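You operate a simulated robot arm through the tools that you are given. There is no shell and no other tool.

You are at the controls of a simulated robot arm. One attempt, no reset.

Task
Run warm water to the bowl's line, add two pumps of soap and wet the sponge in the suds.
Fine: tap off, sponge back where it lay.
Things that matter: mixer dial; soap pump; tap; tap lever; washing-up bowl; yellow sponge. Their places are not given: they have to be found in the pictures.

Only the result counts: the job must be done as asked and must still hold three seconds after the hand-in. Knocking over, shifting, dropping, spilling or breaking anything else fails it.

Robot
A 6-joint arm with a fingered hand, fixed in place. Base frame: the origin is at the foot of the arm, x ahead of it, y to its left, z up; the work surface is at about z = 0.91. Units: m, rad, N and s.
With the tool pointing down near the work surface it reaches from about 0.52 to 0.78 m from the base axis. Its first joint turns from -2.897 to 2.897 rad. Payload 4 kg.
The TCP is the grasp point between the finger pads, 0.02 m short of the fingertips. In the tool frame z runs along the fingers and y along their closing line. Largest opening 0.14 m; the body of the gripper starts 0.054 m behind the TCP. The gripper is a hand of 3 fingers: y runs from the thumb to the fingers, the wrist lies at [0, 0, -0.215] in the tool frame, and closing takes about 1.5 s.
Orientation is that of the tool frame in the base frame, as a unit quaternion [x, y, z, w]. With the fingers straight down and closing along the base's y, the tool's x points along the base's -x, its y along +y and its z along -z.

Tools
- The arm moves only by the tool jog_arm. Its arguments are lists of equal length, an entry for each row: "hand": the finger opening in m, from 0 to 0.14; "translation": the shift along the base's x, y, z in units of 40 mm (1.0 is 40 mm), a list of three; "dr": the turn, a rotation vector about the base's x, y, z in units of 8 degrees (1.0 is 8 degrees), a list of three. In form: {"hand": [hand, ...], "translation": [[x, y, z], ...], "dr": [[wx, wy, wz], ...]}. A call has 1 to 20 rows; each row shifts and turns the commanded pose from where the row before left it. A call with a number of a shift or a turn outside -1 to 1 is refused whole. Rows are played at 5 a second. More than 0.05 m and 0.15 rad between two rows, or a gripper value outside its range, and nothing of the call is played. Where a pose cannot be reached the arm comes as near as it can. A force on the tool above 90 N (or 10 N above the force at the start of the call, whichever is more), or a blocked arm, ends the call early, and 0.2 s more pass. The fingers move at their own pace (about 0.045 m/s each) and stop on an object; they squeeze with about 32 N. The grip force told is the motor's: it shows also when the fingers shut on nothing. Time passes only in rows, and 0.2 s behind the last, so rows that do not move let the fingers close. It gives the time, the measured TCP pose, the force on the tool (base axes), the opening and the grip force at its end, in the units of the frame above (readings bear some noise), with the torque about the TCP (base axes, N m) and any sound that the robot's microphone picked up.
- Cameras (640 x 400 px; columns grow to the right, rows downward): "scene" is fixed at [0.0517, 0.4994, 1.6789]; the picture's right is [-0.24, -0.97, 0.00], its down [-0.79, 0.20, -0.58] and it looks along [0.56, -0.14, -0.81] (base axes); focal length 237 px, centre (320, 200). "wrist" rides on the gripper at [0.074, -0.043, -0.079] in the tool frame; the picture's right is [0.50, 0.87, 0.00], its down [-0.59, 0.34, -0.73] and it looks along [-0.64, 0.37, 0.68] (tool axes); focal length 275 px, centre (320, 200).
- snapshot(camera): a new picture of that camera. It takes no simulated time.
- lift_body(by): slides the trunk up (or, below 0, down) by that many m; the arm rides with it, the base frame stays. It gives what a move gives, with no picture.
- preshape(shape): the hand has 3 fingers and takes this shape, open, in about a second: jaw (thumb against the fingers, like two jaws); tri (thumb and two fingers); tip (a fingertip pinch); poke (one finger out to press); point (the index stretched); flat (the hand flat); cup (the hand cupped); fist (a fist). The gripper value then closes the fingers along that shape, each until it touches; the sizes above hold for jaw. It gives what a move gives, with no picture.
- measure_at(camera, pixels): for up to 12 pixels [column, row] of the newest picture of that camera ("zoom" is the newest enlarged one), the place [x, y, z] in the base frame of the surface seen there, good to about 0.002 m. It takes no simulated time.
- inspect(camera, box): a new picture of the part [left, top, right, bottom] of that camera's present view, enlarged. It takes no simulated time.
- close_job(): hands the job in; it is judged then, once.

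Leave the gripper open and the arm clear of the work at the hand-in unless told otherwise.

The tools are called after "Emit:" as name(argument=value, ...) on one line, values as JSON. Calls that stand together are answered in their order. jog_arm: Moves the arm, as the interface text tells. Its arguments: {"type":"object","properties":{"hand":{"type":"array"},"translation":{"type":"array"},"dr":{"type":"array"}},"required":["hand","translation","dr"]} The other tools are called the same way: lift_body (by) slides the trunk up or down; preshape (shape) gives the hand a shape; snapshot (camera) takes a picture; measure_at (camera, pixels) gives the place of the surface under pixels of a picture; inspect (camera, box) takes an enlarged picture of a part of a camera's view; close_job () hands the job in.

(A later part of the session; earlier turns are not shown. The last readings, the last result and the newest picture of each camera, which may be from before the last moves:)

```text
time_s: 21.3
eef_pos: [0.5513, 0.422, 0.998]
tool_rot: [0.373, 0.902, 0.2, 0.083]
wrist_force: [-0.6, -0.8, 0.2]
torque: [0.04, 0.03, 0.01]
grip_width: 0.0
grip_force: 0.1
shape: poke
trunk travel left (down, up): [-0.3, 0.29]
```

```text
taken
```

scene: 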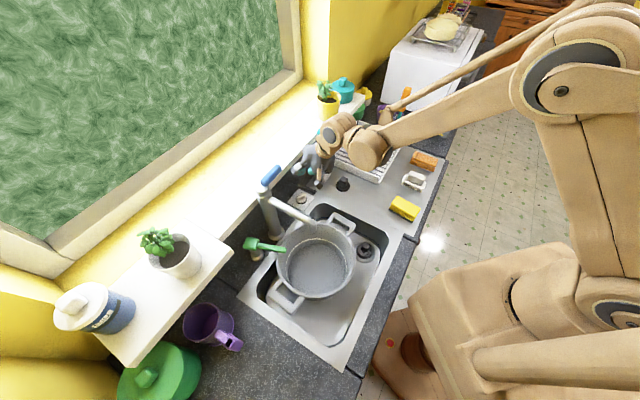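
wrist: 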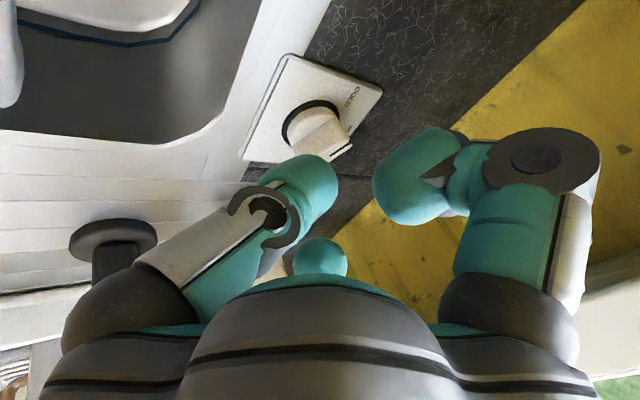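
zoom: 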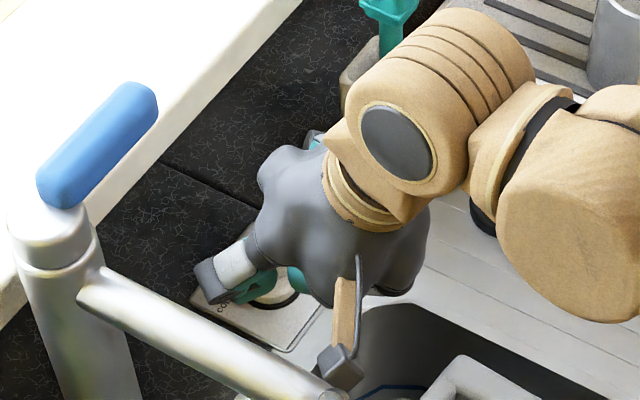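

The wrist view shows the dial with its stripe near (345,150), just above the thumb tip. I'll check the beige wrist's distance to the brush and measure the knob from here.

Emit:
measure_at(camera="zoom", pixels=[[385, 45], [360, 75], [420, 40], [480, 40], [350, 110], [330, 140], [265, 170], [280, 210], [210, 275], [340, 365], [325, 395], [310, 385]])

Emit:
measure_at(camera="wrist", pixels=[[318, 112], [345, 150], [330, 158], [312, 125], [300, 140], [320, 135], [310, 157], [320, 165], [330, 180], [295, 165], [370, 90], [300, 62]])

```text
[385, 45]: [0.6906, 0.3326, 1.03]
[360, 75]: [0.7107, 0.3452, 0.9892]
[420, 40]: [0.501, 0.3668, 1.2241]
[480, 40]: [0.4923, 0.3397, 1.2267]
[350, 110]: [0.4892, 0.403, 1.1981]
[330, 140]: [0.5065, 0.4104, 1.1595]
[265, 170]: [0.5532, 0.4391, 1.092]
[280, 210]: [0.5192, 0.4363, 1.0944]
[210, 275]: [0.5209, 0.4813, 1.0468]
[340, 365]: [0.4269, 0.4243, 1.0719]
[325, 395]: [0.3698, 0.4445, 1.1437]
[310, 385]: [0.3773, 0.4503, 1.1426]
```

```text
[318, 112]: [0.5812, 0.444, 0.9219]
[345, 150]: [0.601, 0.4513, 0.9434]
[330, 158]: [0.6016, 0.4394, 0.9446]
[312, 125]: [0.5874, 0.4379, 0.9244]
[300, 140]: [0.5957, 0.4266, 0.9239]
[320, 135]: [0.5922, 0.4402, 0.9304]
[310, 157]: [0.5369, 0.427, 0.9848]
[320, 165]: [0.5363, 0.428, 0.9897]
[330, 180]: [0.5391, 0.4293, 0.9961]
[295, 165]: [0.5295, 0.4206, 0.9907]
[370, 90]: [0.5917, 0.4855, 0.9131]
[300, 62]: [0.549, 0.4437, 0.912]
```

The knob skirt top is 0.924 and the bar top is 0.944. I'll lower the thumb so its tip is at about z 0.931, then move toward the wall to just short of the bar's stripe end.

Emit:
jog_arm(hand=[0.14, 0.14, 0.14, 0.14], translation=[[0, 0, -0.6], [0, 0, -0.6], [0.3, 0.3, 0], [0.25, 0.25, 0]], dr=[[0, 0, 0], [0, 0, 0], [0, 0, 0], [0, 0, 0]])

Emit:
snapshot(camera="wrist")

Emit:
inspect(camera="scene", box=[260, 150, 360, 220])

```text
time_s: 22.3
eef_pos: [0.5752, 0.4453, 0.9505]
tool_rot: [0.374, 0.902, 0.199, 0.083]
wrist_force: [0.3, -0.1, 0.3]
torque: [0.02, -0.02, 0.02]
grip_width: 0.0
grip_force: 0.1
shape: poke
trunk travel left (down, up): [-0.3, 0.29]
```

```text
taken
```

wrist: 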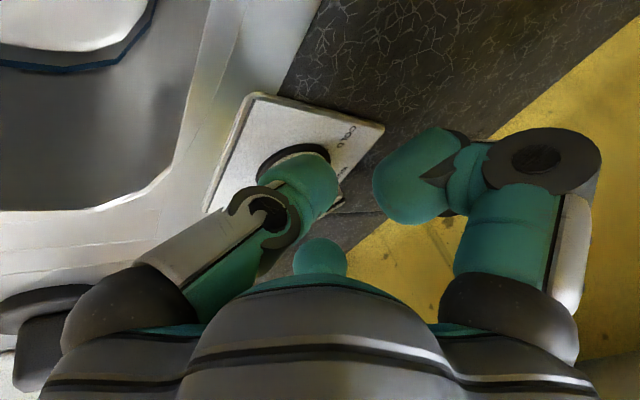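

```text
5.71 times, centred on (310, 185) of scene
```

zoom: 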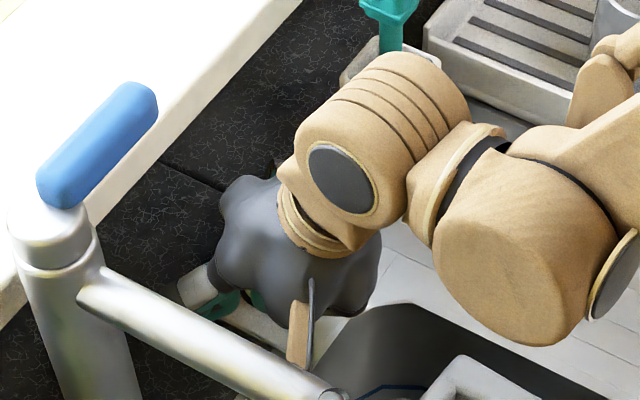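

No contact yet; the tip is about 14 mm short of the knob axis along the push. I'll push slowly toward the wall in small steps and watch the force.

Emit:
jog_arm(hand=[0.14, 0.14, 0.14, 0.14], translation=[[0.08, 0.08, 0], [0.08, 0.08, 0], [0.08, 0.08, 0], [0.08, 0.08, 0]], dr=[[0, 0, 0], [0, 0, 0], [0, 0, 0], [0, 0, 0]])

Emit:
snapshot(camera="wrist")

```text
time_s: 23.3
eef_pos: [0.5863, 0.4589, 0.9522]
tool_rot: [0.374, 0.902, 0.199, 0.082]
wrist_force: [-1.1, -0.7, -0.4]
torque: [0.01, 0.0, 0.02]
grip_width: 0.0003
grip_force: 0.1
shape: poke
trunk travel left (down, up): [-0.3, 0.29]
```

```text
taken
```

wrist: 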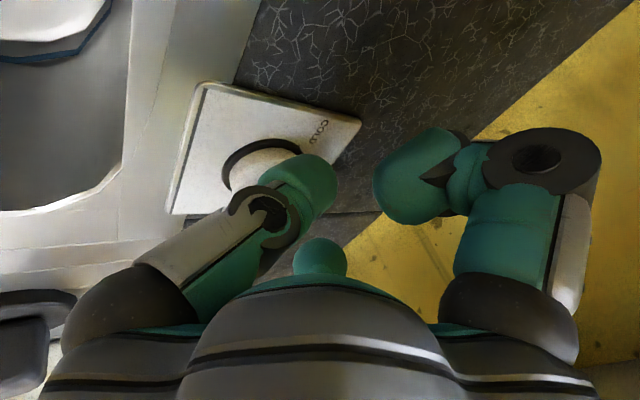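

A light contact force of about 1 N shows, but the bar is hidden behind the thumb. I'll continue a few more small steps toward the wall.

Emit:
jog_arm(hand=[0.14, 0.14, 0.14], translation=[[0.08, 0.08, 0], [0.08, 0.08, 0], [0.06, 0.06, 0]], dr=[[0, 0, 0], [0, 0, 0], [0, 0, 0]])

Emit:
inspect(camera="wrist", box=[180, 60, 400, 240])

Emit:
inspect(camera="scene", box=[260, 150, 360, 220])

```text
time_s: 24.1
eef_pos: [0.5951, 0.4682, 0.9514]
tool_rot: [0.373, 0.902, 0.201, 0.083]
wrist_force: [-1.4, 0.6, -0.1]
torque: [0.05, -0.01, 0.0]
grip_width: 0.0001
grip_force: 0.0
shape: poke
trunk travel left (down, up): [-0.3, 0.29]
```

```text
2.22 times, centred on (290, 150) of wrist
```

zoom: 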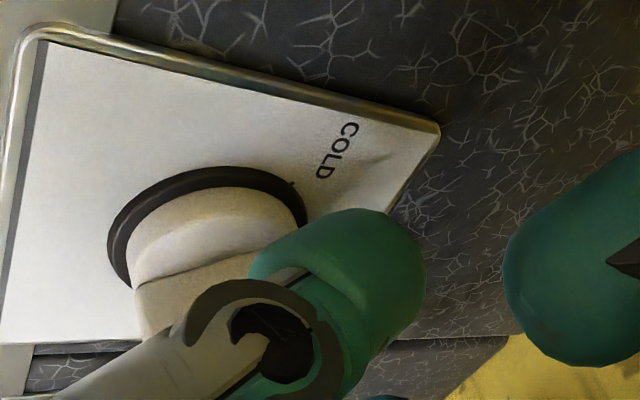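

```text
5.71 times, centred on (310, 185) of scene
```

zoom: 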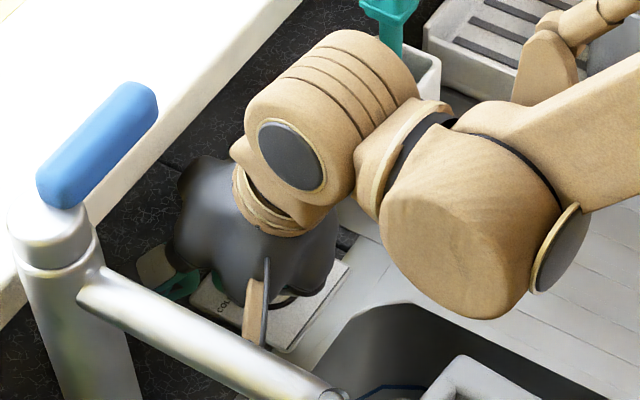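

The enlarged wrist view shows the bar has turned roughly halfway to WARM, about 25–30° short. I'll back off slightly from the wall and push the bar's end rightward along the counter in small steps.

Emit:
jog_arm(hand=[0.14, 0.14, 0.14, 0.14], translation=[[-0.1, -0.1, 0], [0.06, -0.06, 0], [0.06, -0.06, 0], [0.04, -0.04, 0]], dr=[[0, 0, 0], [0, 0, 0], [0, 0, 0], [0, 0, 0]])

Emit:
inspect(camera="wrist", box=[180, 60, 400, 240])

```text
time_s: 25.1
eef_pos: [0.5991, 0.4573, 0.9513]
tool_rot: [0.373, 0.902, 0.2, 0.083]
wrist_force: [-3.5, 3.2, 0.9]
torque: [0.04, 0.01, -0.02]
grip_width: 0.0
grip_force: 0.0
shape: poke
trunk travel left (down, up): [-0.3, 0.29]
```

```text
2.22 times, centred on (290, 150) of wrist
```

zoom: 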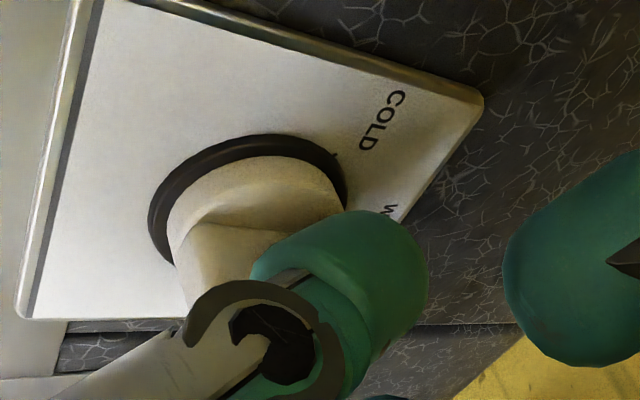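

The reaction is about 4.7 N and the bar looks nearly aligned with WARM. I'll release sideways, lift, and move the hand back toward the front to see the dial from the scene camera.

Emit:
jog_arm(hand=[0.14, 0.14, 0.14, 0.14, 0.14, 0.14], translation=[[-0.1, 0.1, 0], [0, 0, 0.5], [-0.3, -0.3, 0.3], [-0.5, -0.6, 0.3], [-0.5, -0.8, 0.3], [-0.3, -0.8, 0.3]], dr=[[0, 0, 0], [0, 0, 0], [0, 0, 0], [0, 0, 0], [0, 0, 0], [0, 0, 0]])

Emit:
inspect(camera="scene", box=[282, 184, 322, 214])

Emit:
snapshot(camera="scene")

```text
time_s: 26.5
eef_pos: [0.529, 0.3598, 1.0207]
tool_rot: [0.373, 0.902, 0.2, 0.083]
wrist_force: [0.1, -1.0, -0.4]
torque: [-0.02, -0.06, 0.01]
grip_width: 0.0
grip_force: 0.1
shape: poke
trunk travel left (down, up): [-0.3, 0.29]
```

```text
13.33 times, centred on (302, 199) of scene
```

zoom: 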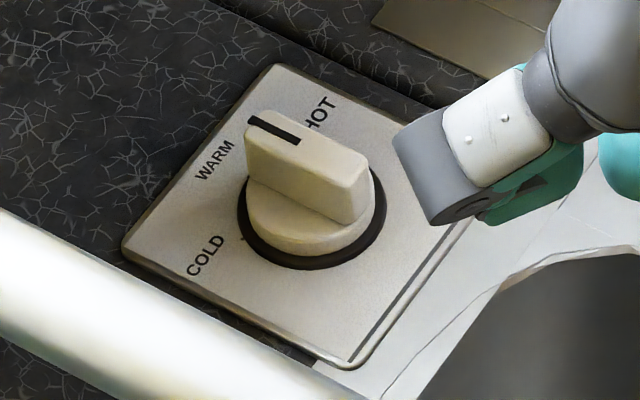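

```text
taken
```

scene: 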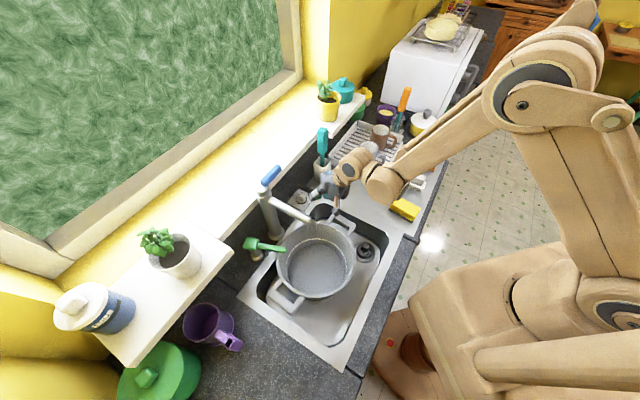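

The bar turned nicely. I'll measure its direction on this zoom and compare it with WARM at 45°.

Emit:
measure_at(camera="zoom", pixels=[[252, 121], [297, 140], [250, 145], [345, 180], [278, 116], [362, 155], [252, 130], [348, 172], [262, 118], [355, 165], [215, 160], [320, 115]])

```text
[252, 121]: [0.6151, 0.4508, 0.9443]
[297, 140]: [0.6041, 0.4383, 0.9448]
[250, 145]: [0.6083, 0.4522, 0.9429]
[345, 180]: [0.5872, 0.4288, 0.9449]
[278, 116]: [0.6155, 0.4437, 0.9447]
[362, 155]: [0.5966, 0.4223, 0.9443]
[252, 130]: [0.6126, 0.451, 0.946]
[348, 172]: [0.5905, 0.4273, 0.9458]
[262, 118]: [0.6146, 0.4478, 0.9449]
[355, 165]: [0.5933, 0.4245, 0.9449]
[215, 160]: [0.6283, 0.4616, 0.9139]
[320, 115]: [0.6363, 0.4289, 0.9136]
```

The bar now lies at about 48°, against about 108° before by the same measure, so it turned 60° and points at WARM. Next is the tap lever. I'll raise the hand clear, undo the tilt and set the jaw shape.

Emit:
jog_arm(hand=[0.14, 0.14, 0.14, 0.14, 0.14, 0.14, 0.14, 0.14, 0.14, 0.14, 0.14, 0.14], translation=[[0, 0, 0.9], [0, 0, 0.9], [0, 0, 0.9], [0, 0, 0.9], [0, 0, 0.9], [0, 0, 0.9], [0, 0, 0.9], [0, 0, 0.7], [0, 0, 0], [0, 0, 0], [0, 0, 0], [0, 0, 0]], dr=[[0, 0, 0], [0, 0, 0], [0, 0, 0], [0, 0, 0], [0, 0, 0], [0, 0, 0], [0, 0, 0], [0, 0, 0], [-0.5524, 0.5524, 0], [-0.5524, 0.5524, 0], [-0.5524, 0.5524, 0], [-0.5524, 0.5524, 0]])

Emit:
preshape(shape="jaw")

Emit:
inspect(camera="scene", box=[245, 155, 305, 200])

Emit:
snapshot(camera="wrist")

```text
time_s: 29.1
eef_pos: [0.5313, 0.3621, 1.299]
tool_rot: [0.383, 0.924, -0.001, 0.0]
wrist_force: [-0.2, -0.5, -1.5]
torque: [0.01, 0.04, -0.01]
grip_width: 0.0
grip_force: 0.0
shape: poke
trunk travel left (down, up): [-0.3, 0.29]
```

```text
time_s: 30.0
eef_pos: [0.5294, 0.3611, 1.3012]
tool_rot: [0.382, 0.924, 0.001, 0.001]
wrist_force: [0.2, 0.1, -0.4]
torque: [-0.01, 0.02, -0.05]
grip_width: 0.1402
grip_force: 0.1
shape: jaw
trunk travel left (down, up): [-0.3, 0.29]
```

```text
8.89 times, centred on (275, 178) of scene
```

zoom: 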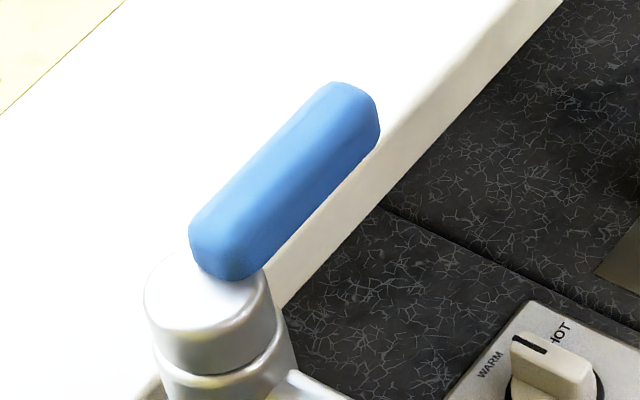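

```text
taken
```

wrist: 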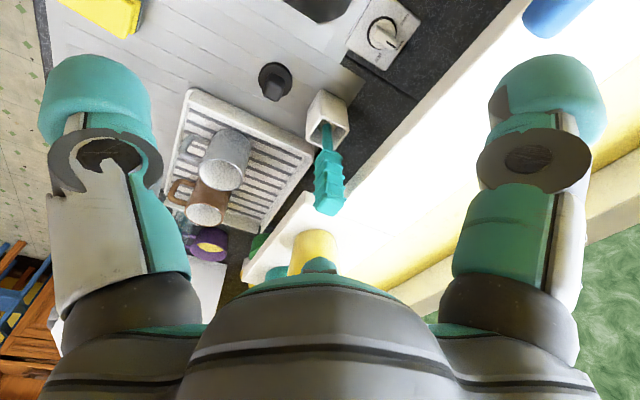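

I can see the cap and lever clearly now. I'll measure the lever's edges and the cap to get the pivot and extents.

Emit:
measure_at(camera="zoom", pixels=[[340, 90], [370, 115], [375, 140], [280, 170], [300, 200], [215, 225], [240, 265], [200, 245], [170, 290], [240, 300], [210, 340], [200, 285]])

```text
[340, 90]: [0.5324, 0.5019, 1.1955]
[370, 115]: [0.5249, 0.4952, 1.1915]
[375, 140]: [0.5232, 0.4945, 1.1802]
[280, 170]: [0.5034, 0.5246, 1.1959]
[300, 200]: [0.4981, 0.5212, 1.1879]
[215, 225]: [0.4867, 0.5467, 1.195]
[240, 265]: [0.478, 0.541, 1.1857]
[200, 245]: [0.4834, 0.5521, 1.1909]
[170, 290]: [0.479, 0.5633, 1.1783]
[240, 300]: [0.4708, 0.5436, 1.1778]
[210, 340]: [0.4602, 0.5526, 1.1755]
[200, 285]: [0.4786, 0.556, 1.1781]
```

The lever spans z 1.178–1.195, is about 7 cm long, centred at x≈0.52, y≈0.513, and sits on the cap near (0.475, 0.56). I'll move above it with the jaw opened to 7 cm.

Emit:
jog_arm(hand=[0.07, 0.07, 0.07, 0.07, 0.07], translation=[[-0.06, 0.95, 0], [-0.06, 0.95, 0], [-0.06, 0.95, 0], [-0.06, 0.93, 0], [0, 0, -0.5]], dr=[[0, 0, 0], [0, 0, 0], [0, 0, 0], [0, 0, 0], [0, 0, 0]])

Emit:
snapshot(camera="wrist")

Emit:
inspect(camera="scene", box=[220, 90, 340, 210])

```text
time_s: 31.2
eef_pos: [0.5211, 0.5098, 1.2798]
tool_rot: [0.383, 0.924, 0.0, -0.001]
wrist_force: [0.9, -0.7, -0.1]
torque: [0.01, 0.01, 0.0]
grip_width: 0.0702
grip_force: 0.0
shape: jaw
trunk travel left (down, up): [-0.3, 0.29]
```

```text
taken
```

wrist: 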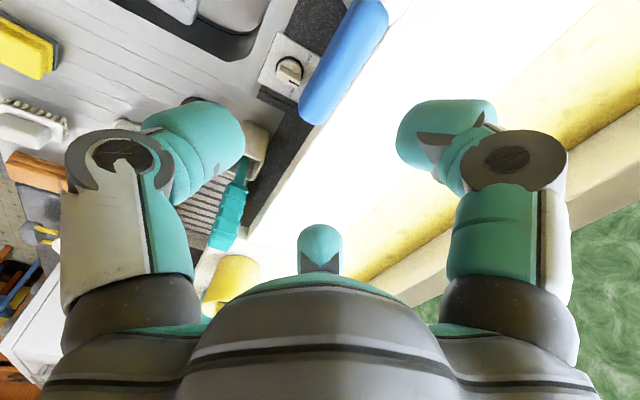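

```text
3.33 times, centred on (280, 150) of scene
```

zoom: 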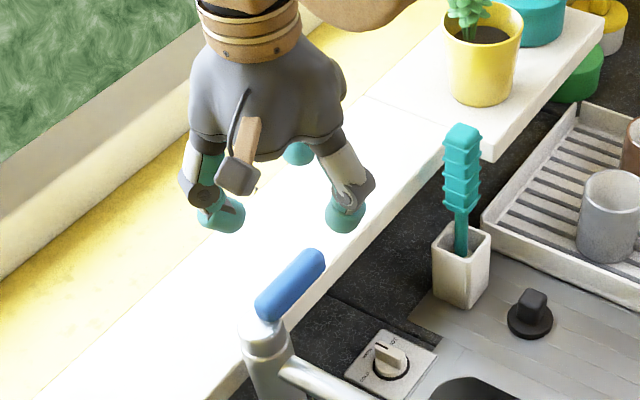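

The fingers straddle the lever from above. I'll lower so the fingertips are level with the lever, at TCP z≈1.20.

Emit:
jog_arm(hand=[0.07, 0.07, 0.07], translation=[[0, 0, -0.7], [0, 0, -0.7], [0, 0, -0.6]], dr=[[0, 0, 0], [0, 0, 0], [0, 0, 0]])

Emit:
snapshot(camera="wrist")

Emit:
inspect(camera="scene", box=[230, 120, 330, 220])

```text
time_s: 32.0
eef_pos: [0.5207, 0.5123, 1.1982]
tool_rot: [0.383, 0.924, 0.0, 0.0]
wrist_force: [0.2, 0.3, 0.1]
torque: [-0.04, -0.04, -0.03]
grip_width: 0.0705
grip_force: 0.0
shape: jaw
trunk travel left (down, up): [-0.3, 0.29]
```

```text
taken
```

wrist: 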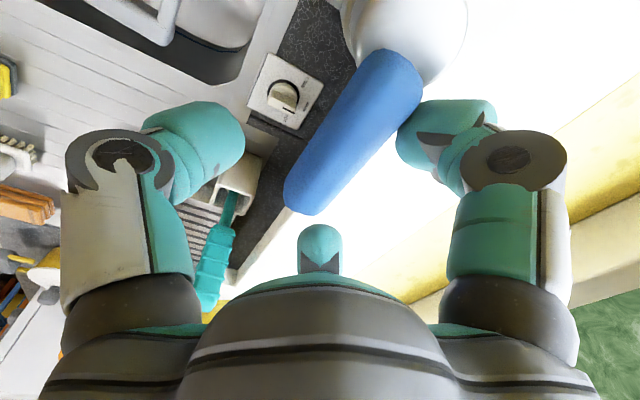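

```text
4.00 times, centred on (280, 170) of scene
```

zoom: 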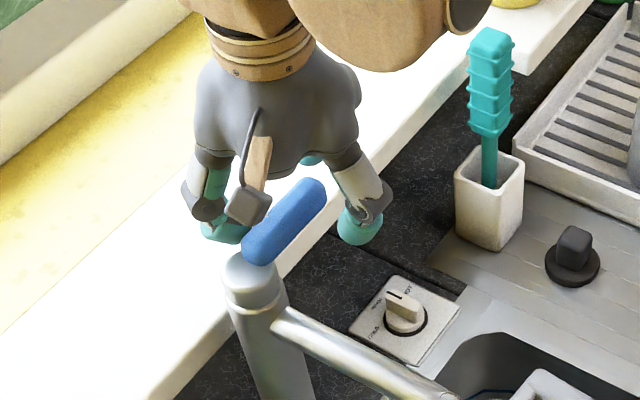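

The lever is between the thumb and fingers. I'll first test whether it swings, by moving the hand slowly toward the front so the wall-side fingers push it, watching force and sound.

Emit:
jog_arm(hand=[0.07, 0.07, 0.07, 0.07, 0.07], translation=[[-0.12, -0.12, 0], [-0.12, -0.12, 0], [-0.12, -0.12, 0], [-0.1, -0.1, 0], [-0.1, -0.1, 0]], dr=[[0, 0, 0], [0, 0, 0], [0, 0, 0], [0, 0, 0], [0, 0, 0]])

Emit:
snapshot(camera="wrist")

Emit:
inspect(camera="scene", box=[230, 120, 330, 220])

```text
time_s: 33.2
eef_pos: [0.5185, 0.4915, 1.1954]
tool_rot: [0.393, 0.919, 0.001, -0.001]
wrist_force: [60.9, 30.3, 15.8]
torque: [1.0, -0.3, -3.93]
grip_width: 0.0767
grip_force: 0.0
shape: jaw
trunk travel left (down, up): [-0.3, 0.29]
```

```text
taken
```

wrist: 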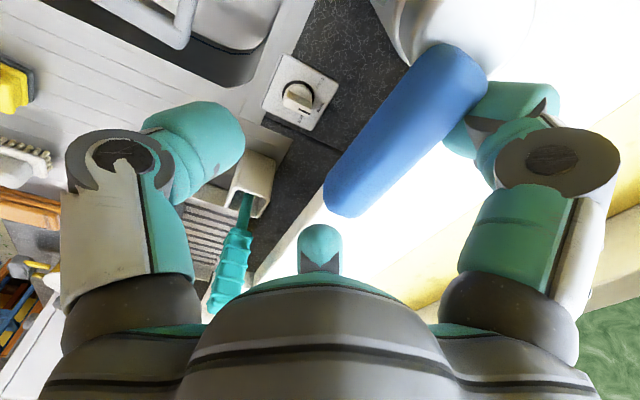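

```text
4.00 times, centred on (280, 170) of scene
```

zoom: 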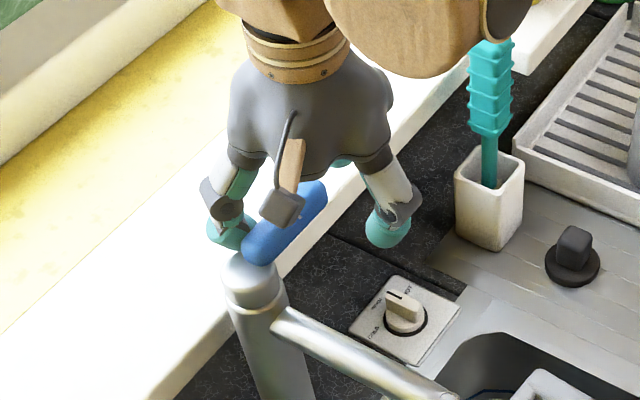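

The force is about 70 N and the lever didn't budge, so it doesn't swing to the front. I'll back off at once to the centred position.

Emit:
jog_arm(hand=[0.07, 0.07, 0.07, 0.07], translation=[[0.14, 0.14, 0], [0.14, 0.14, 0], [0.13, 0.13, 0], [0.13, 0.13, 0]], dr=[[0, 0, 0], [0, 0, 0], [0, 0, 0], [0, 0, 0]])

Emit:
inspect(camera="scene", box=[230, 120, 330, 220])

Emit:
snapshot(camera="wrist")

```text
time_s: 34.2
eef_pos: [0.5146, 0.5109, 1.1946]
tool_rot: [0.372, 0.928, 0.0, -0.002]
wrist_force: [60.4, 18.5, 14.2]
torque: [0.68, -0.2, -2.63]
grip_width: 0.0707
grip_force: 0.1
shape: jaw
trunk travel left (down, up): [-0.3, 0.29]
```

```text
4.00 times, centred on (280, 170) of scene
```

zoom: 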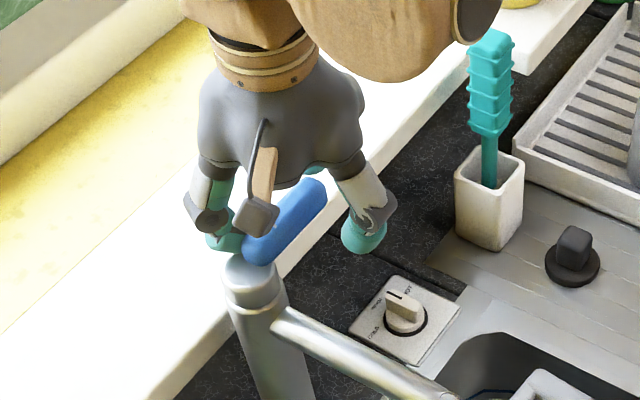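

```text
taken
```

wrist: 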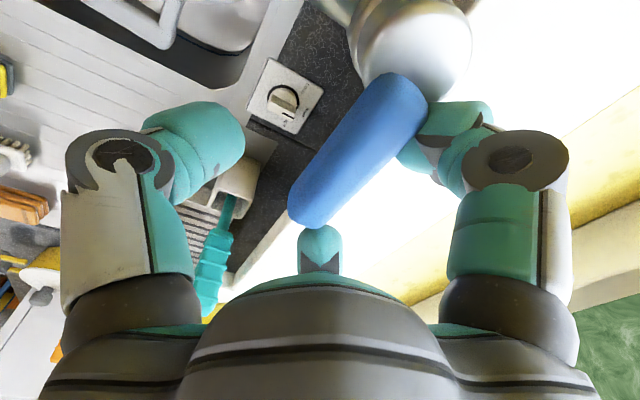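

The force is still about 60 N even though I moved back. I'll wait one still row to see whether that is a settling effect before doing anything else.

Emit:
jog_arm(hand=[0.07], translation=[[0, 0, 0]], dr=[[0, 0, 0]])

```text
time_s: 34.6
eef_pos: [0.5159, 0.5139, 1.1986]
tool_rot: [0.38, 0.925, -0.001, -0.002]
wrist_force: [2.6, 1.0, 0.0]
torque: [-0.03, -0.03, -0.14]
grip_width: 0.0696
grip_force: 0.1
shape: jaw
trunk travel left (down, up): [-0.3, 0.29]
```

The force settled to about 2.6 N, so the readings lag a little. Now I'll test the other direction with smaller steps, letting the thumb push the lever toward the wall and adding a settling row.

Emit:
jog_arm(hand=[0.07, 0.07, 0.07, 0.07, 0.07], translation=[[0.13, 0.13, 0], [0.13, 0.13, 0], [0.13, 0.13, 0], [0.1, 0.1, 0], [0, 0, 0]], dr=[[0, 0, 0], [0, 0, 0], [0, 0, 0], [0, 0, 0], [0, 0, 0]])

Emit:
inspect(camera="scene", box=[230, 120, 330, 220])

Emit:
snapshot(camera="wrist")

```text
time_s: 35.8
eef_pos: [0.5387, 0.5317, 1.1999]
tool_rot: [0.383, 0.924, 0.0, 0.001]
wrist_force: [-0.5, 0.3, 0.0]
torque: [0.0, 0.03, -0.01]
grip_width: 0.0705
grip_force: 0.0
shape: jaw
trunk travel left (down, up): [-0.3, 0.29]
```

```text
4.00 times, centred on (280, 170) of scene
```

zoom: 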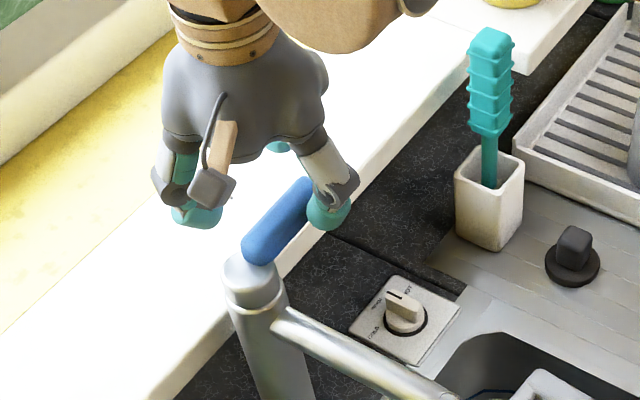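

```text
taken
```

wrist: 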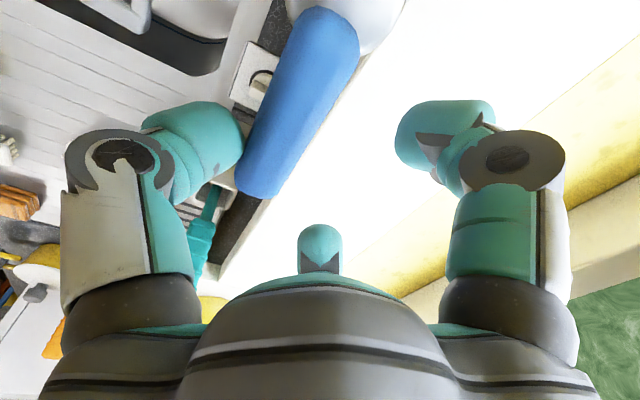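

The thumb is now about at the lever's front face with no force yet. I'll push another ~8 mm in small steps.

Emit:
jog_arm(hand=[0.07, 0.07, 0.07, 0.07], translation=[[0.05, 0.05, 0], [0.05, 0.05, 0], [0.04, 0.04, 0], [0, 0, 0]], dr=[[0, 0, 0], [0, 0, 0], [0, 0, 0], [0, 0, 0]])

Emit:
inspect(camera="scene", box=[230, 120, 330, 220])

```text
time_s: 36.8
eef_pos: [0.5444, 0.5351, 1.2]
tool_rot: [0.383, 0.924, -0.001, 0.0]
wrist_force: [-0.4, -1.9, 0.2]
torque: [0.0, 0.02, 0.02]
grip_width: 0.0704
grip_force: 0.0
shape: jaw
trunk travel left (down, up): [-0.3, 0.29]
```

```text
4.00 times, centred on (280, 170) of scene
```

zoom: 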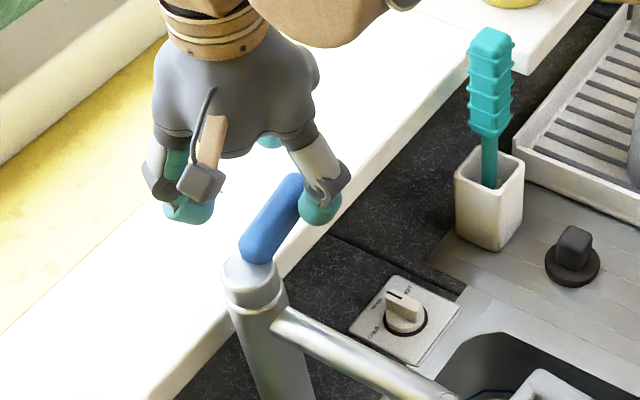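

The lever is swinging toward the wall, about 10° so far, with little force. I'll measure the lever and the wall plane behind it before going further.

Emit:
measure_at(camera="zoom", pixels=[[295, 178], [280, 190], [250, 240], [265, 225], [150, 250], [100, 230], [60, 180], [30, 120], [170, 170], [190, 210], [250, 290], [120, 320]])

Emit:
inspect(camera="scene", box=[270, 190, 370, 300])

```text
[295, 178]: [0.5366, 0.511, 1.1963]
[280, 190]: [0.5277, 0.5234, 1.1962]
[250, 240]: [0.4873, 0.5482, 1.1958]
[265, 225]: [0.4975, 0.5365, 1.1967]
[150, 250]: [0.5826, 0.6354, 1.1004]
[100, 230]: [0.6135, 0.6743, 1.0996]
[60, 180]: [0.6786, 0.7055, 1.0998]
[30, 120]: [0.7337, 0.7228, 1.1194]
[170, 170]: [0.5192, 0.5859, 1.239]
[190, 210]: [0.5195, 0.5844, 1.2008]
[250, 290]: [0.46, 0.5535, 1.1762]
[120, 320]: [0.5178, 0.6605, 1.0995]
```

```text
3.64 times, centred on (320, 245) of scene
```

zoom: 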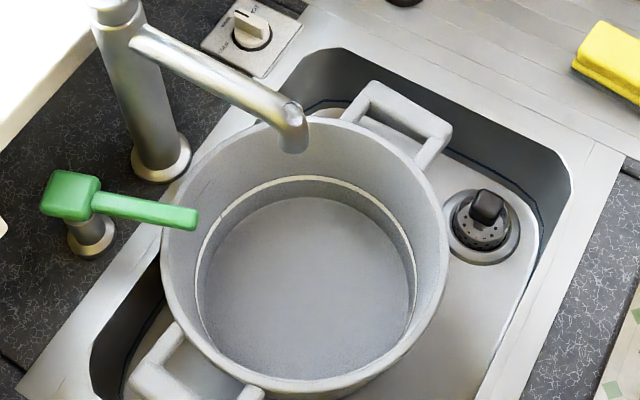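

The wall is far behind, so there is room. The lever is at about 8° with no water yet. I'll push another ~13 mm and check for water.

Emit:
jog_arm(hand=[0.07, 0.07, 0.07], translation=[[0.1, 0.1, 0], [0.1, 0.1, 0], [0, 0, 0]], dr=[[0, 0, 0], [0, 0, 0], [0, 0, 0]])

Emit:
snapshot(camera="scene")

Emit:
inspect(camera="scene", box=[230, 140, 370, 300])

```text
time_s: 37.6
eef_pos: [0.5521, 0.5453, 1.1993]
tool_rot: [0.382, 0.924, -0.001, 0.001]
wrist_force: [-0.1, -0.1, 1.0]
torque: [-0.01, 0.04, 0.0]
grip_width: 0.0702
grip_force: 0.0
shape: jaw
trunk travel left (down, up): [-0.3, 0.29]
```

```text
taken
```

scene: 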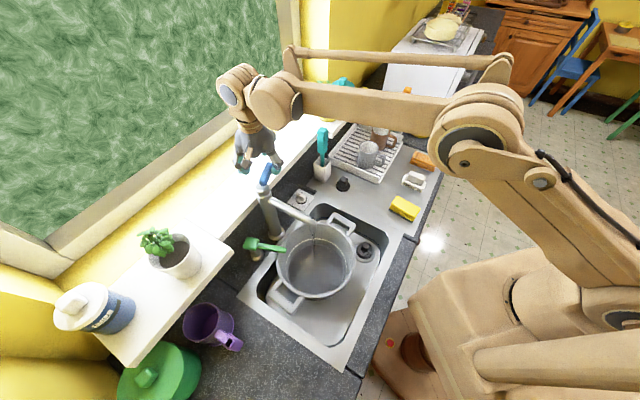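

```text
2.50 times, centred on (300, 220) of scene
```

zoom: 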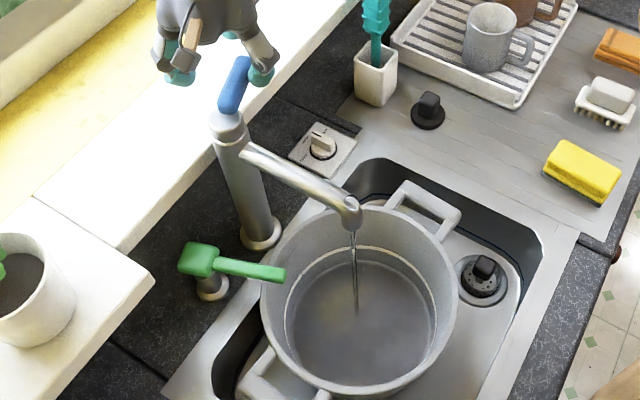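

Water is now running in a thin stream into the bowl. I'll zoom on the bowl to find the height of the line and of the water.

Emit:
inspect(camera="scene", box=[270, 220, 370, 310])

Emit:
measure_at(camera="zoom", pixels=[[320, 200], [300, 300], [250, 250], [400, 250], [330, 100], [220, 150], [200, 220], [440, 180], [450, 230], [320, 340], [320, 90], [320, 110]])

```text
4.44 times, centred on (320, 265) of scene
```

zoom: 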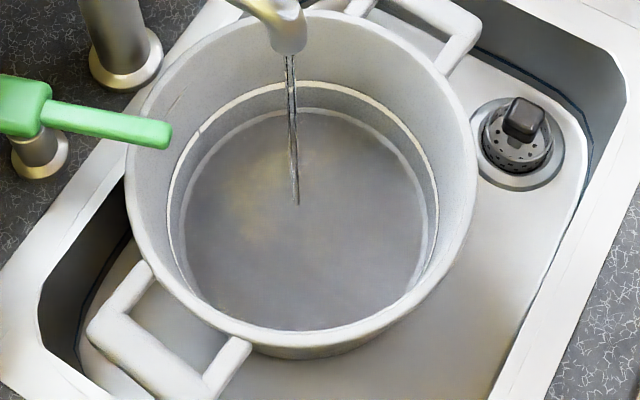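

```text
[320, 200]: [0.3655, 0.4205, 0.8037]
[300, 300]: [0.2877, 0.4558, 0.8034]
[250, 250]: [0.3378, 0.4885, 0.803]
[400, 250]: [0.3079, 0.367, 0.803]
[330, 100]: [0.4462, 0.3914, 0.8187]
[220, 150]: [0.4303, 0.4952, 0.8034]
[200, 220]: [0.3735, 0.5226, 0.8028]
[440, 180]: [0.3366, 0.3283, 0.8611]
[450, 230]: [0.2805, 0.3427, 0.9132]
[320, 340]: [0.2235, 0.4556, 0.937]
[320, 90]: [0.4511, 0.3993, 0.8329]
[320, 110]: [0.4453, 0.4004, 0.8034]
```

The water surface is at z≈0.803. I'll measure the pale line itself at several points.

Emit:
measure_at(camera="zoom", pixels=[[320, 82], [320, 84], [320, 86], [250, 94], [250, 97], [205, 122], [205, 126], [380, 102], [380, 106], [418, 140], [172, 200], [175, 230]])

Emit:
jog_arm(hand=[0.07, 0.07, 0.07], translation=[[0, 0, 0], [0, 0, 0], [0, 0, 0]], dr=[[0, 0, 0], [0, 0, 0], [0, 0, 0]])

Emit:
inspect(camera="scene", box=[270, 220, 370, 310])

Emit:
measure_at(camera="zoom", pixels=[[340, 220], [300, 300], [250, 250], [400, 250], [220, 170], [200, 220], [350, 280], [380, 200]])

```text
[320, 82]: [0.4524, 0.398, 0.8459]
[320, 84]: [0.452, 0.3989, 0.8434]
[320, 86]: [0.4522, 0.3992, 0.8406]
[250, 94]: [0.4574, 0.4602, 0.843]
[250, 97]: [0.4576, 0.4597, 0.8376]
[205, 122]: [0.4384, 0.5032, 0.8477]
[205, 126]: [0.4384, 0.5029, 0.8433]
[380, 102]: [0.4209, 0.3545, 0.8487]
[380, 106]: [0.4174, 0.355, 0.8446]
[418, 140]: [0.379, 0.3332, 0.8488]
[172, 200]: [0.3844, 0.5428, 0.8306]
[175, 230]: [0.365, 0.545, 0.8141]
```

```text
time_s: 38.4
eef_pos: [0.5534, 0.544, 1.1984]
tool_rot: [0.383, 0.924, 0.0, 0.0]
wrist_force: [0.0, 0.0, 0.1]
torque: [0.01, 0.01, 0.04]
grip_width: 0.0703
grip_force: 0.1
shape: jaw
trunk travel left (down, up): [-0.3, 0.29]
```

```text
4.44 times, centred on (320, 265) of scene
```

zoom: 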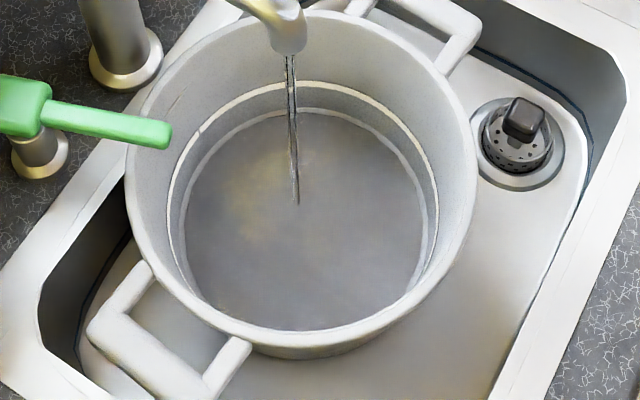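

```text
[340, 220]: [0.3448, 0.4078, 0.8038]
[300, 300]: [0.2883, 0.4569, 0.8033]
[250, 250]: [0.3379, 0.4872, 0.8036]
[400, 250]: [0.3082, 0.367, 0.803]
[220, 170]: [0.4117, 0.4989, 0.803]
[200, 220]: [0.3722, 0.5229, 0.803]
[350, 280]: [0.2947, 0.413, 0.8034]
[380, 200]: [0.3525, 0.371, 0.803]
```

The line is at z≈0.845, so about 42 mm to fill. I'll wait 20 rows (about 4 s) with the hand still and see the fill rate.

Emit:
jog_arm(hand=[0.07, 0.07, 0.07, 0.07, 0.07, 0.07, 0.07, 0.07, 0.07, 0.07, 0.07, 0.07, 0.07, 0.07, 0.07, 0.07, 0.07, 0.07, 0.07, 0.07], translation=[[0, 0, 0], [0, 0, 0], [0, 0, 0], [0, 0, 0], [0, 0, 0], [0, 0, 0], [0, 0, 0], [0, 0, 0], [0, 0, 0], [0, 0, 0], [0, 0, 0], [0, 0, 0], [0, 0, 0], [0, 0, 0], [0, 0, 0], [0, 0, 0], [0, 0, 0], [0, 0, 0], [0, 0, 0], [0, 0, 0]], dr=[[0, 0, 0], [0, 0, 0], [0, 0, 0], [0, 0, 0], [0, 0, 0], [0, 0, 0], [0, 0, 0], [0, 0, 0], [0, 0, 0], [0, 0, 0], [0, 0, 0], [0, 0, 0], [0, 0, 0], [0, 0, 0], [0, 0, 0], [0, 0, 0], [0, 0, 0], [0, 0, 0], [0, 0, 0], [0, 0, 0]])

Emit:
inspect(camera="scene", box=[270, 220, 370, 310])

Emit:
measure_at(camera="zoom", pixels=[[340, 220], [300, 300], [250, 250], [400, 250], [220, 170], [200, 220], [350, 280], [380, 200]])

```text
time_s: 42.6
eef_pos: [0.5528, 0.5443, 1.198]
tool_rot: [0.382, 0.924, 0.0, 0.001]
wrist_force: [0.7, 0.1, -0.1]
torque: [-0.03, 0.02, 0.01]
grip_width: 0.07
grip_force: 0.0
shape: jaw
trunk travel left (down, up): [-0.3, 0.29]
```

```text
4.44 times, centred on (320, 265) of scene
```

zoom: 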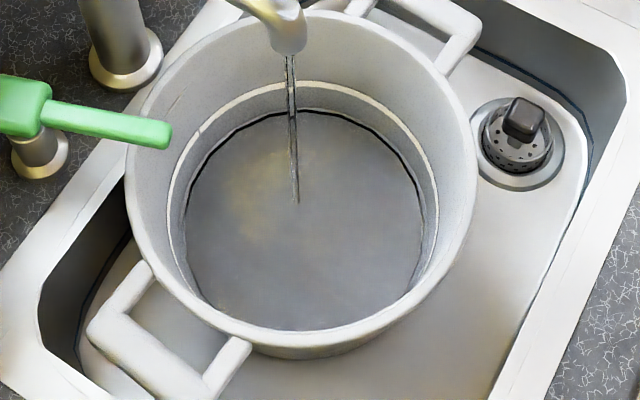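

```text
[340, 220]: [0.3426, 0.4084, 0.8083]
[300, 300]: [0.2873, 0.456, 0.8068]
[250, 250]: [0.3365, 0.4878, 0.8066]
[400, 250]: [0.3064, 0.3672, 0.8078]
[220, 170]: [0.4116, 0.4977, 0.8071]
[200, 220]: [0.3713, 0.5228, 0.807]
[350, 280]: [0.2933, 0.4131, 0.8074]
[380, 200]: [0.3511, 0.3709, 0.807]
```

The level rises about 0.93 mm/s, and about 38 mm remain. I'll open the lever a bit more to speed this up, then throttle back near the line.

Emit:
jog_arm(hand=[0.07, 0.07, 0.07, 0.07, 0.07, 0.07, 0.07, 0.07], translation=[[0.1, 0.1, 0], [0.1, 0.1, 0], [0.1, 0.1, 0], [0, 0, 0], [0, 0, 0], [0, 0, 0], [0, 0, 0], [0, 0, 0]], dr=[[0, 0, 0], [0, 0, 0], [0, 0, 0], [0, 0, 0], [0, 0, 0], [0, 0, 0], [0, 0, 0], [0, 0, 0]])

Emit:
inspect(camera="scene", box=[230, 140, 370, 300])

Emit:
measure_at(camera="zoom", pixels=[[370, 320], [330, 310], [350, 350], [240, 75], [235, 95], [228, 105], [400, 320], [320, 340]])

```text
time_s: 44.4
eef_pos: [0.5647, 0.5569, 1.2001]
tool_rot: [0.383, 0.924, 0.0, 0.0]
wrist_force: [0.2, -0.5, -0.4]
torque: [0.02, 0.07, -0.01]
grip_width: 0.0699
grip_force: 0.0
shape: jaw
trunk travel left (down, up): [-0.3, 0.29]
```

```text
2.50 times, centred on (300, 220) of scene
```

zoom: 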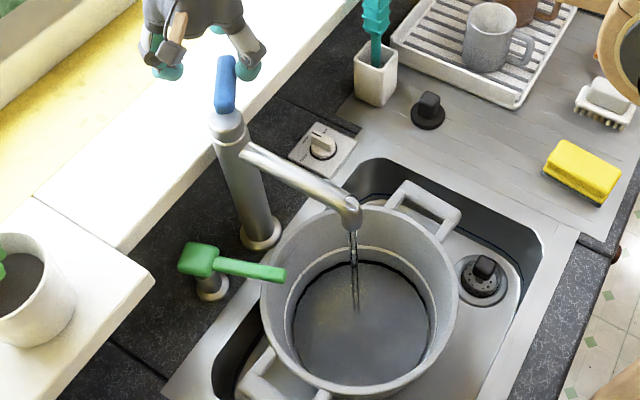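

```text
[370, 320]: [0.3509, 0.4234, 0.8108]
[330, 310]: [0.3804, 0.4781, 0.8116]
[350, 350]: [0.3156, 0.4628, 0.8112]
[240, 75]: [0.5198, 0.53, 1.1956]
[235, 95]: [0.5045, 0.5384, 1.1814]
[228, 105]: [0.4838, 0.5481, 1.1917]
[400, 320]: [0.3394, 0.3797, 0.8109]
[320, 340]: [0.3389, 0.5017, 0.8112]
```

The level is 0.811 and the lever is at about 32°. I'll wait another 20 rows and re-measure.

Emit:
jog_arm(hand=[0.07, 0.07, 0.07, 0.07, 0.07, 0.07, 0.07, 0.07, 0.07, 0.07, 0.07, 0.07, 0.07, 0.07, 0.07, 0.07, 0.07, 0.07, 0.07, 0.07], translation=[[0, 0, 0], [0, 0, 0], [0, 0, 0], [0, 0, 0], [0, 0, 0], [0, 0, 0], [0, 0, 0], [0, 0, 0], [0, 0, 0], [0, 0, 0], [0, 0, 0], [0, 0, 0], [0, 0, 0], [0, 0, 0], [0, 0, 0], [0, 0, 0], [0, 0, 0], [0, 0, 0], [0, 0, 0], [0, 0, 0]], dr=[[0, 0, 0], [0, 0, 0], [0, 0, 0], [0, 0, 0], [0, 0, 0], [0, 0, 0], [0, 0, 0], [0, 0, 0], [0, 0, 0], [0, 0, 0], [0, 0, 0], [0, 0, 0], [0, 0, 0], [0, 0, 0], [0, 0, 0], [0, 0, 0], [0, 0, 0], [0, 0, 0], [0, 0, 0], [0, 0, 0]])

Emit:
inspect(camera="scene", box=[270, 220, 370, 310])

Emit:
measure_at(camera="zoom", pixels=[[340, 220], [300, 300], [250, 250], [400, 250], [220, 170], [200, 220], [350, 280], [380, 200]])

```text
time_s: 48.6
eef_pos: [0.5653, 0.5575, 1.1991]
tool_rot: [0.382, 0.924, 0.0, 0.0]
wrist_force: [-0.4, -0.4, 0.3]
torque: [0.03, 0.03, 0.0]
grip_width: 0.07
grip_force: 0.1
shape: jaw
trunk travel left (down, up): [-0.3, 0.29]
```

```text
4.44 times, centred on (320, 265) of scene
```

zoom: 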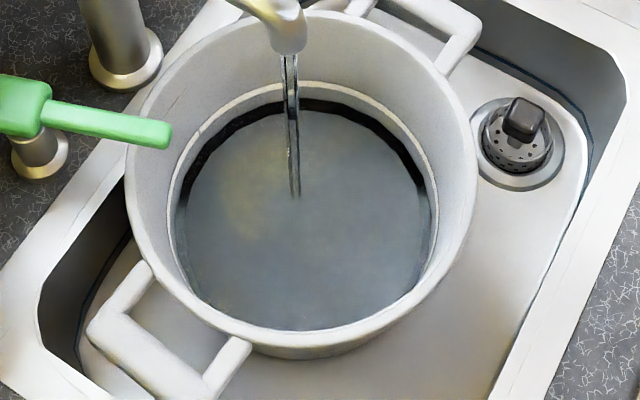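

```text
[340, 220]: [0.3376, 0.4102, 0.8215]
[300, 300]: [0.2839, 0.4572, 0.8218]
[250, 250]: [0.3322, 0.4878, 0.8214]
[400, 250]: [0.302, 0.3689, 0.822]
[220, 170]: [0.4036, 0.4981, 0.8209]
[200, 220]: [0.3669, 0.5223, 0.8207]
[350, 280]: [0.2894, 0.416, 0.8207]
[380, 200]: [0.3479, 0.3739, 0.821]
```

The rate is now about 2.4 mm/s with the level at 0.8212. I'll wait another 20 rows, expecting about 0.831.

Emit:
jog_arm(hand=[0.07, 0.07, 0.07, 0.07, 0.07, 0.07, 0.07, 0.07, 0.07, 0.07, 0.07, 0.07, 0.07, 0.07, 0.07, 0.07, 0.07, 0.07, 0.07, 0.07], translation=[[0, 0, 0], [0, 0, 0], [0, 0, 0], [0, 0, 0], [0, 0, 0], [0, 0, 0], [0, 0, 0], [0, 0, 0], [0, 0, 0], [0, 0, 0], [0, 0, 0], [0, 0, 0], [0, 0, 0], [0, 0, 0], [0, 0, 0], [0, 0, 0], [0, 0, 0], [0, 0, 0], [0, 0, 0], [0, 0, 0]], dr=[[0, 0, 0], [0, 0, 0], [0, 0, 0], [0, 0, 0], [0, 0, 0], [0, 0, 0], [0, 0, 0], [0, 0, 0], [0, 0, 0], [0, 0, 0], [0, 0, 0], [0, 0, 0], [0, 0, 0], [0, 0, 0], [0, 0, 0], [0, 0, 0], [0, 0, 0], [0, 0, 0], [0, 0, 0], [0, 0, 0]])

Emit:
inspect(camera="scene", box=[270, 220, 370, 310])

Emit:
measure_at(camera="zoom", pixels=[[340, 220], [300, 300], [250, 250], [400, 250], [220, 170], [200, 220], [350, 280], [380, 200]])

```text
time_s: 52.8
eef_pos: [0.5649, 0.5556, 1.1987]
tool_rot: [0.383, 0.924, 0.0, 0.0]
wrist_force: [0.0, 0.0, 1.3]
torque: [0.01, -0.03, -0.02]
grip_width: 0.07
grip_force: 0.1
shape: jaw
trunk travel left (down, up): [-0.3, 0.29]
```

```text
4.44 times, centred on (320, 265) of scene
```

zoom: 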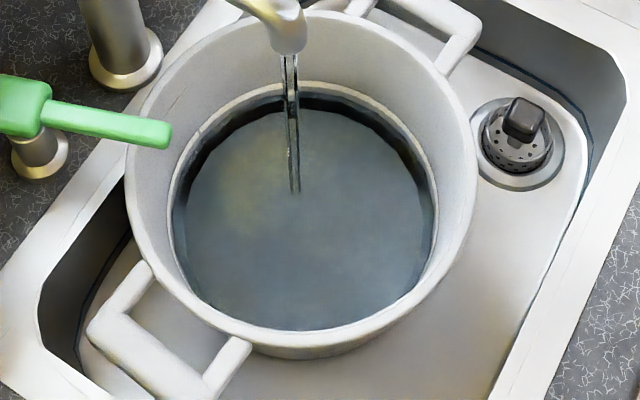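

```text
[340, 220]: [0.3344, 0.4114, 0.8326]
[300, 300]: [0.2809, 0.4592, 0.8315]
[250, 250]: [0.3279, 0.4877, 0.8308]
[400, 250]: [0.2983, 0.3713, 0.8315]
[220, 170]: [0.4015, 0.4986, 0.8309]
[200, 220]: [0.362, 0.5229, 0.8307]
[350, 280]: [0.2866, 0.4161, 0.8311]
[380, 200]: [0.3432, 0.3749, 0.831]
```

The level is 0.831, so about 14 mm remain. I'll wait 2 s more, then bring the hand back toward the front so the wall-side fingers are just about to touch the lever, ready for closing.

Emit:
jog_arm(hand=[0.07, 0.07, 0.07, 0.07, 0.07, 0.07, 0.07, 0.07, 0.07, 0.07, 0.07, 0.07], translation=[[0, 0, 0], [0, 0, 0], [0, 0, 0], [0, 0, 0], [0, 0, 0], [0, 0, 0], [0, 0, 0], [0, 0, 0], [-0.25, -0.25, 0], [-0.25, -0.25, 0], [-0.25, -0.25, 0], [-0.25, -0.25, 0]], dr=[[0, 0, 0], [0, 0, 0], [0, 0, 0], [0, 0, 0], [0, 0, 0], [0, 0, 0], [0, 0, 0], [0, 0, 0], [0, 0, 0], [0, 0, 0], [0, 0, 0], [0, 0, 0]])

Emit:
inspect(camera="scene", box=[270, 220, 370, 310])

Emit:
measure_at(camera="zoom", pixels=[[340, 220], [300, 300], [250, 250], [400, 250], [220, 170], [200, 220], [350, 280], [380, 200], [320, 82], [380, 103], [250, 92], [205, 120]])

Emit:
inspect(camera="scene", box=[230, 120, 330, 220])

```text
time_s: 55.4
eef_pos: [0.525, 0.516, 1.1981]
tool_rot: [0.383, 0.924, 0.0, 0.001]
wrist_force: [2.0, 0.6, 0.3]
torque: [0.05, -0.01, -0.07]
grip_width: 0.0703
grip_force: 0.0
shape: jaw
trunk travel left (down, up): [-0.3, 0.29]
```

```text
4.44 times, centred on (320, 265) of scene
```

zoom: 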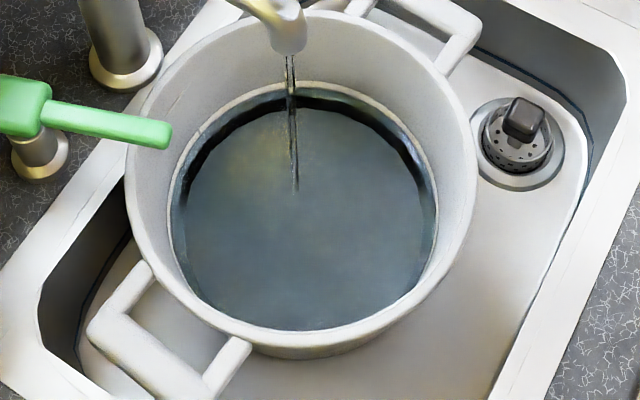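

```text
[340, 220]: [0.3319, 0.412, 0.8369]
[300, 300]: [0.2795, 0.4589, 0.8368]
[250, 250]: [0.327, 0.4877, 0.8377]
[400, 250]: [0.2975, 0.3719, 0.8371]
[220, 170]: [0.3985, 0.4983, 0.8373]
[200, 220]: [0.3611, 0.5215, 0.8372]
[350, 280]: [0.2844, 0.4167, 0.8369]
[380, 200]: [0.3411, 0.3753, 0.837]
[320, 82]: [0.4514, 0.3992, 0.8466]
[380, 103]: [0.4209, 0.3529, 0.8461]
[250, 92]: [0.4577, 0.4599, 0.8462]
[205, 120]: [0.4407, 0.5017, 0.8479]
```

```text
4.00 times, centred on (280, 170) of scene
```

zoom: 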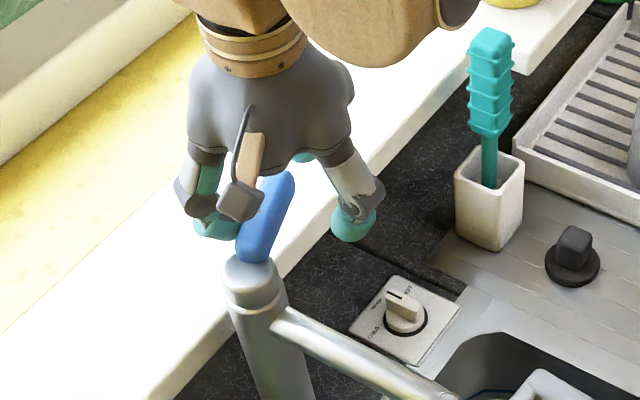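

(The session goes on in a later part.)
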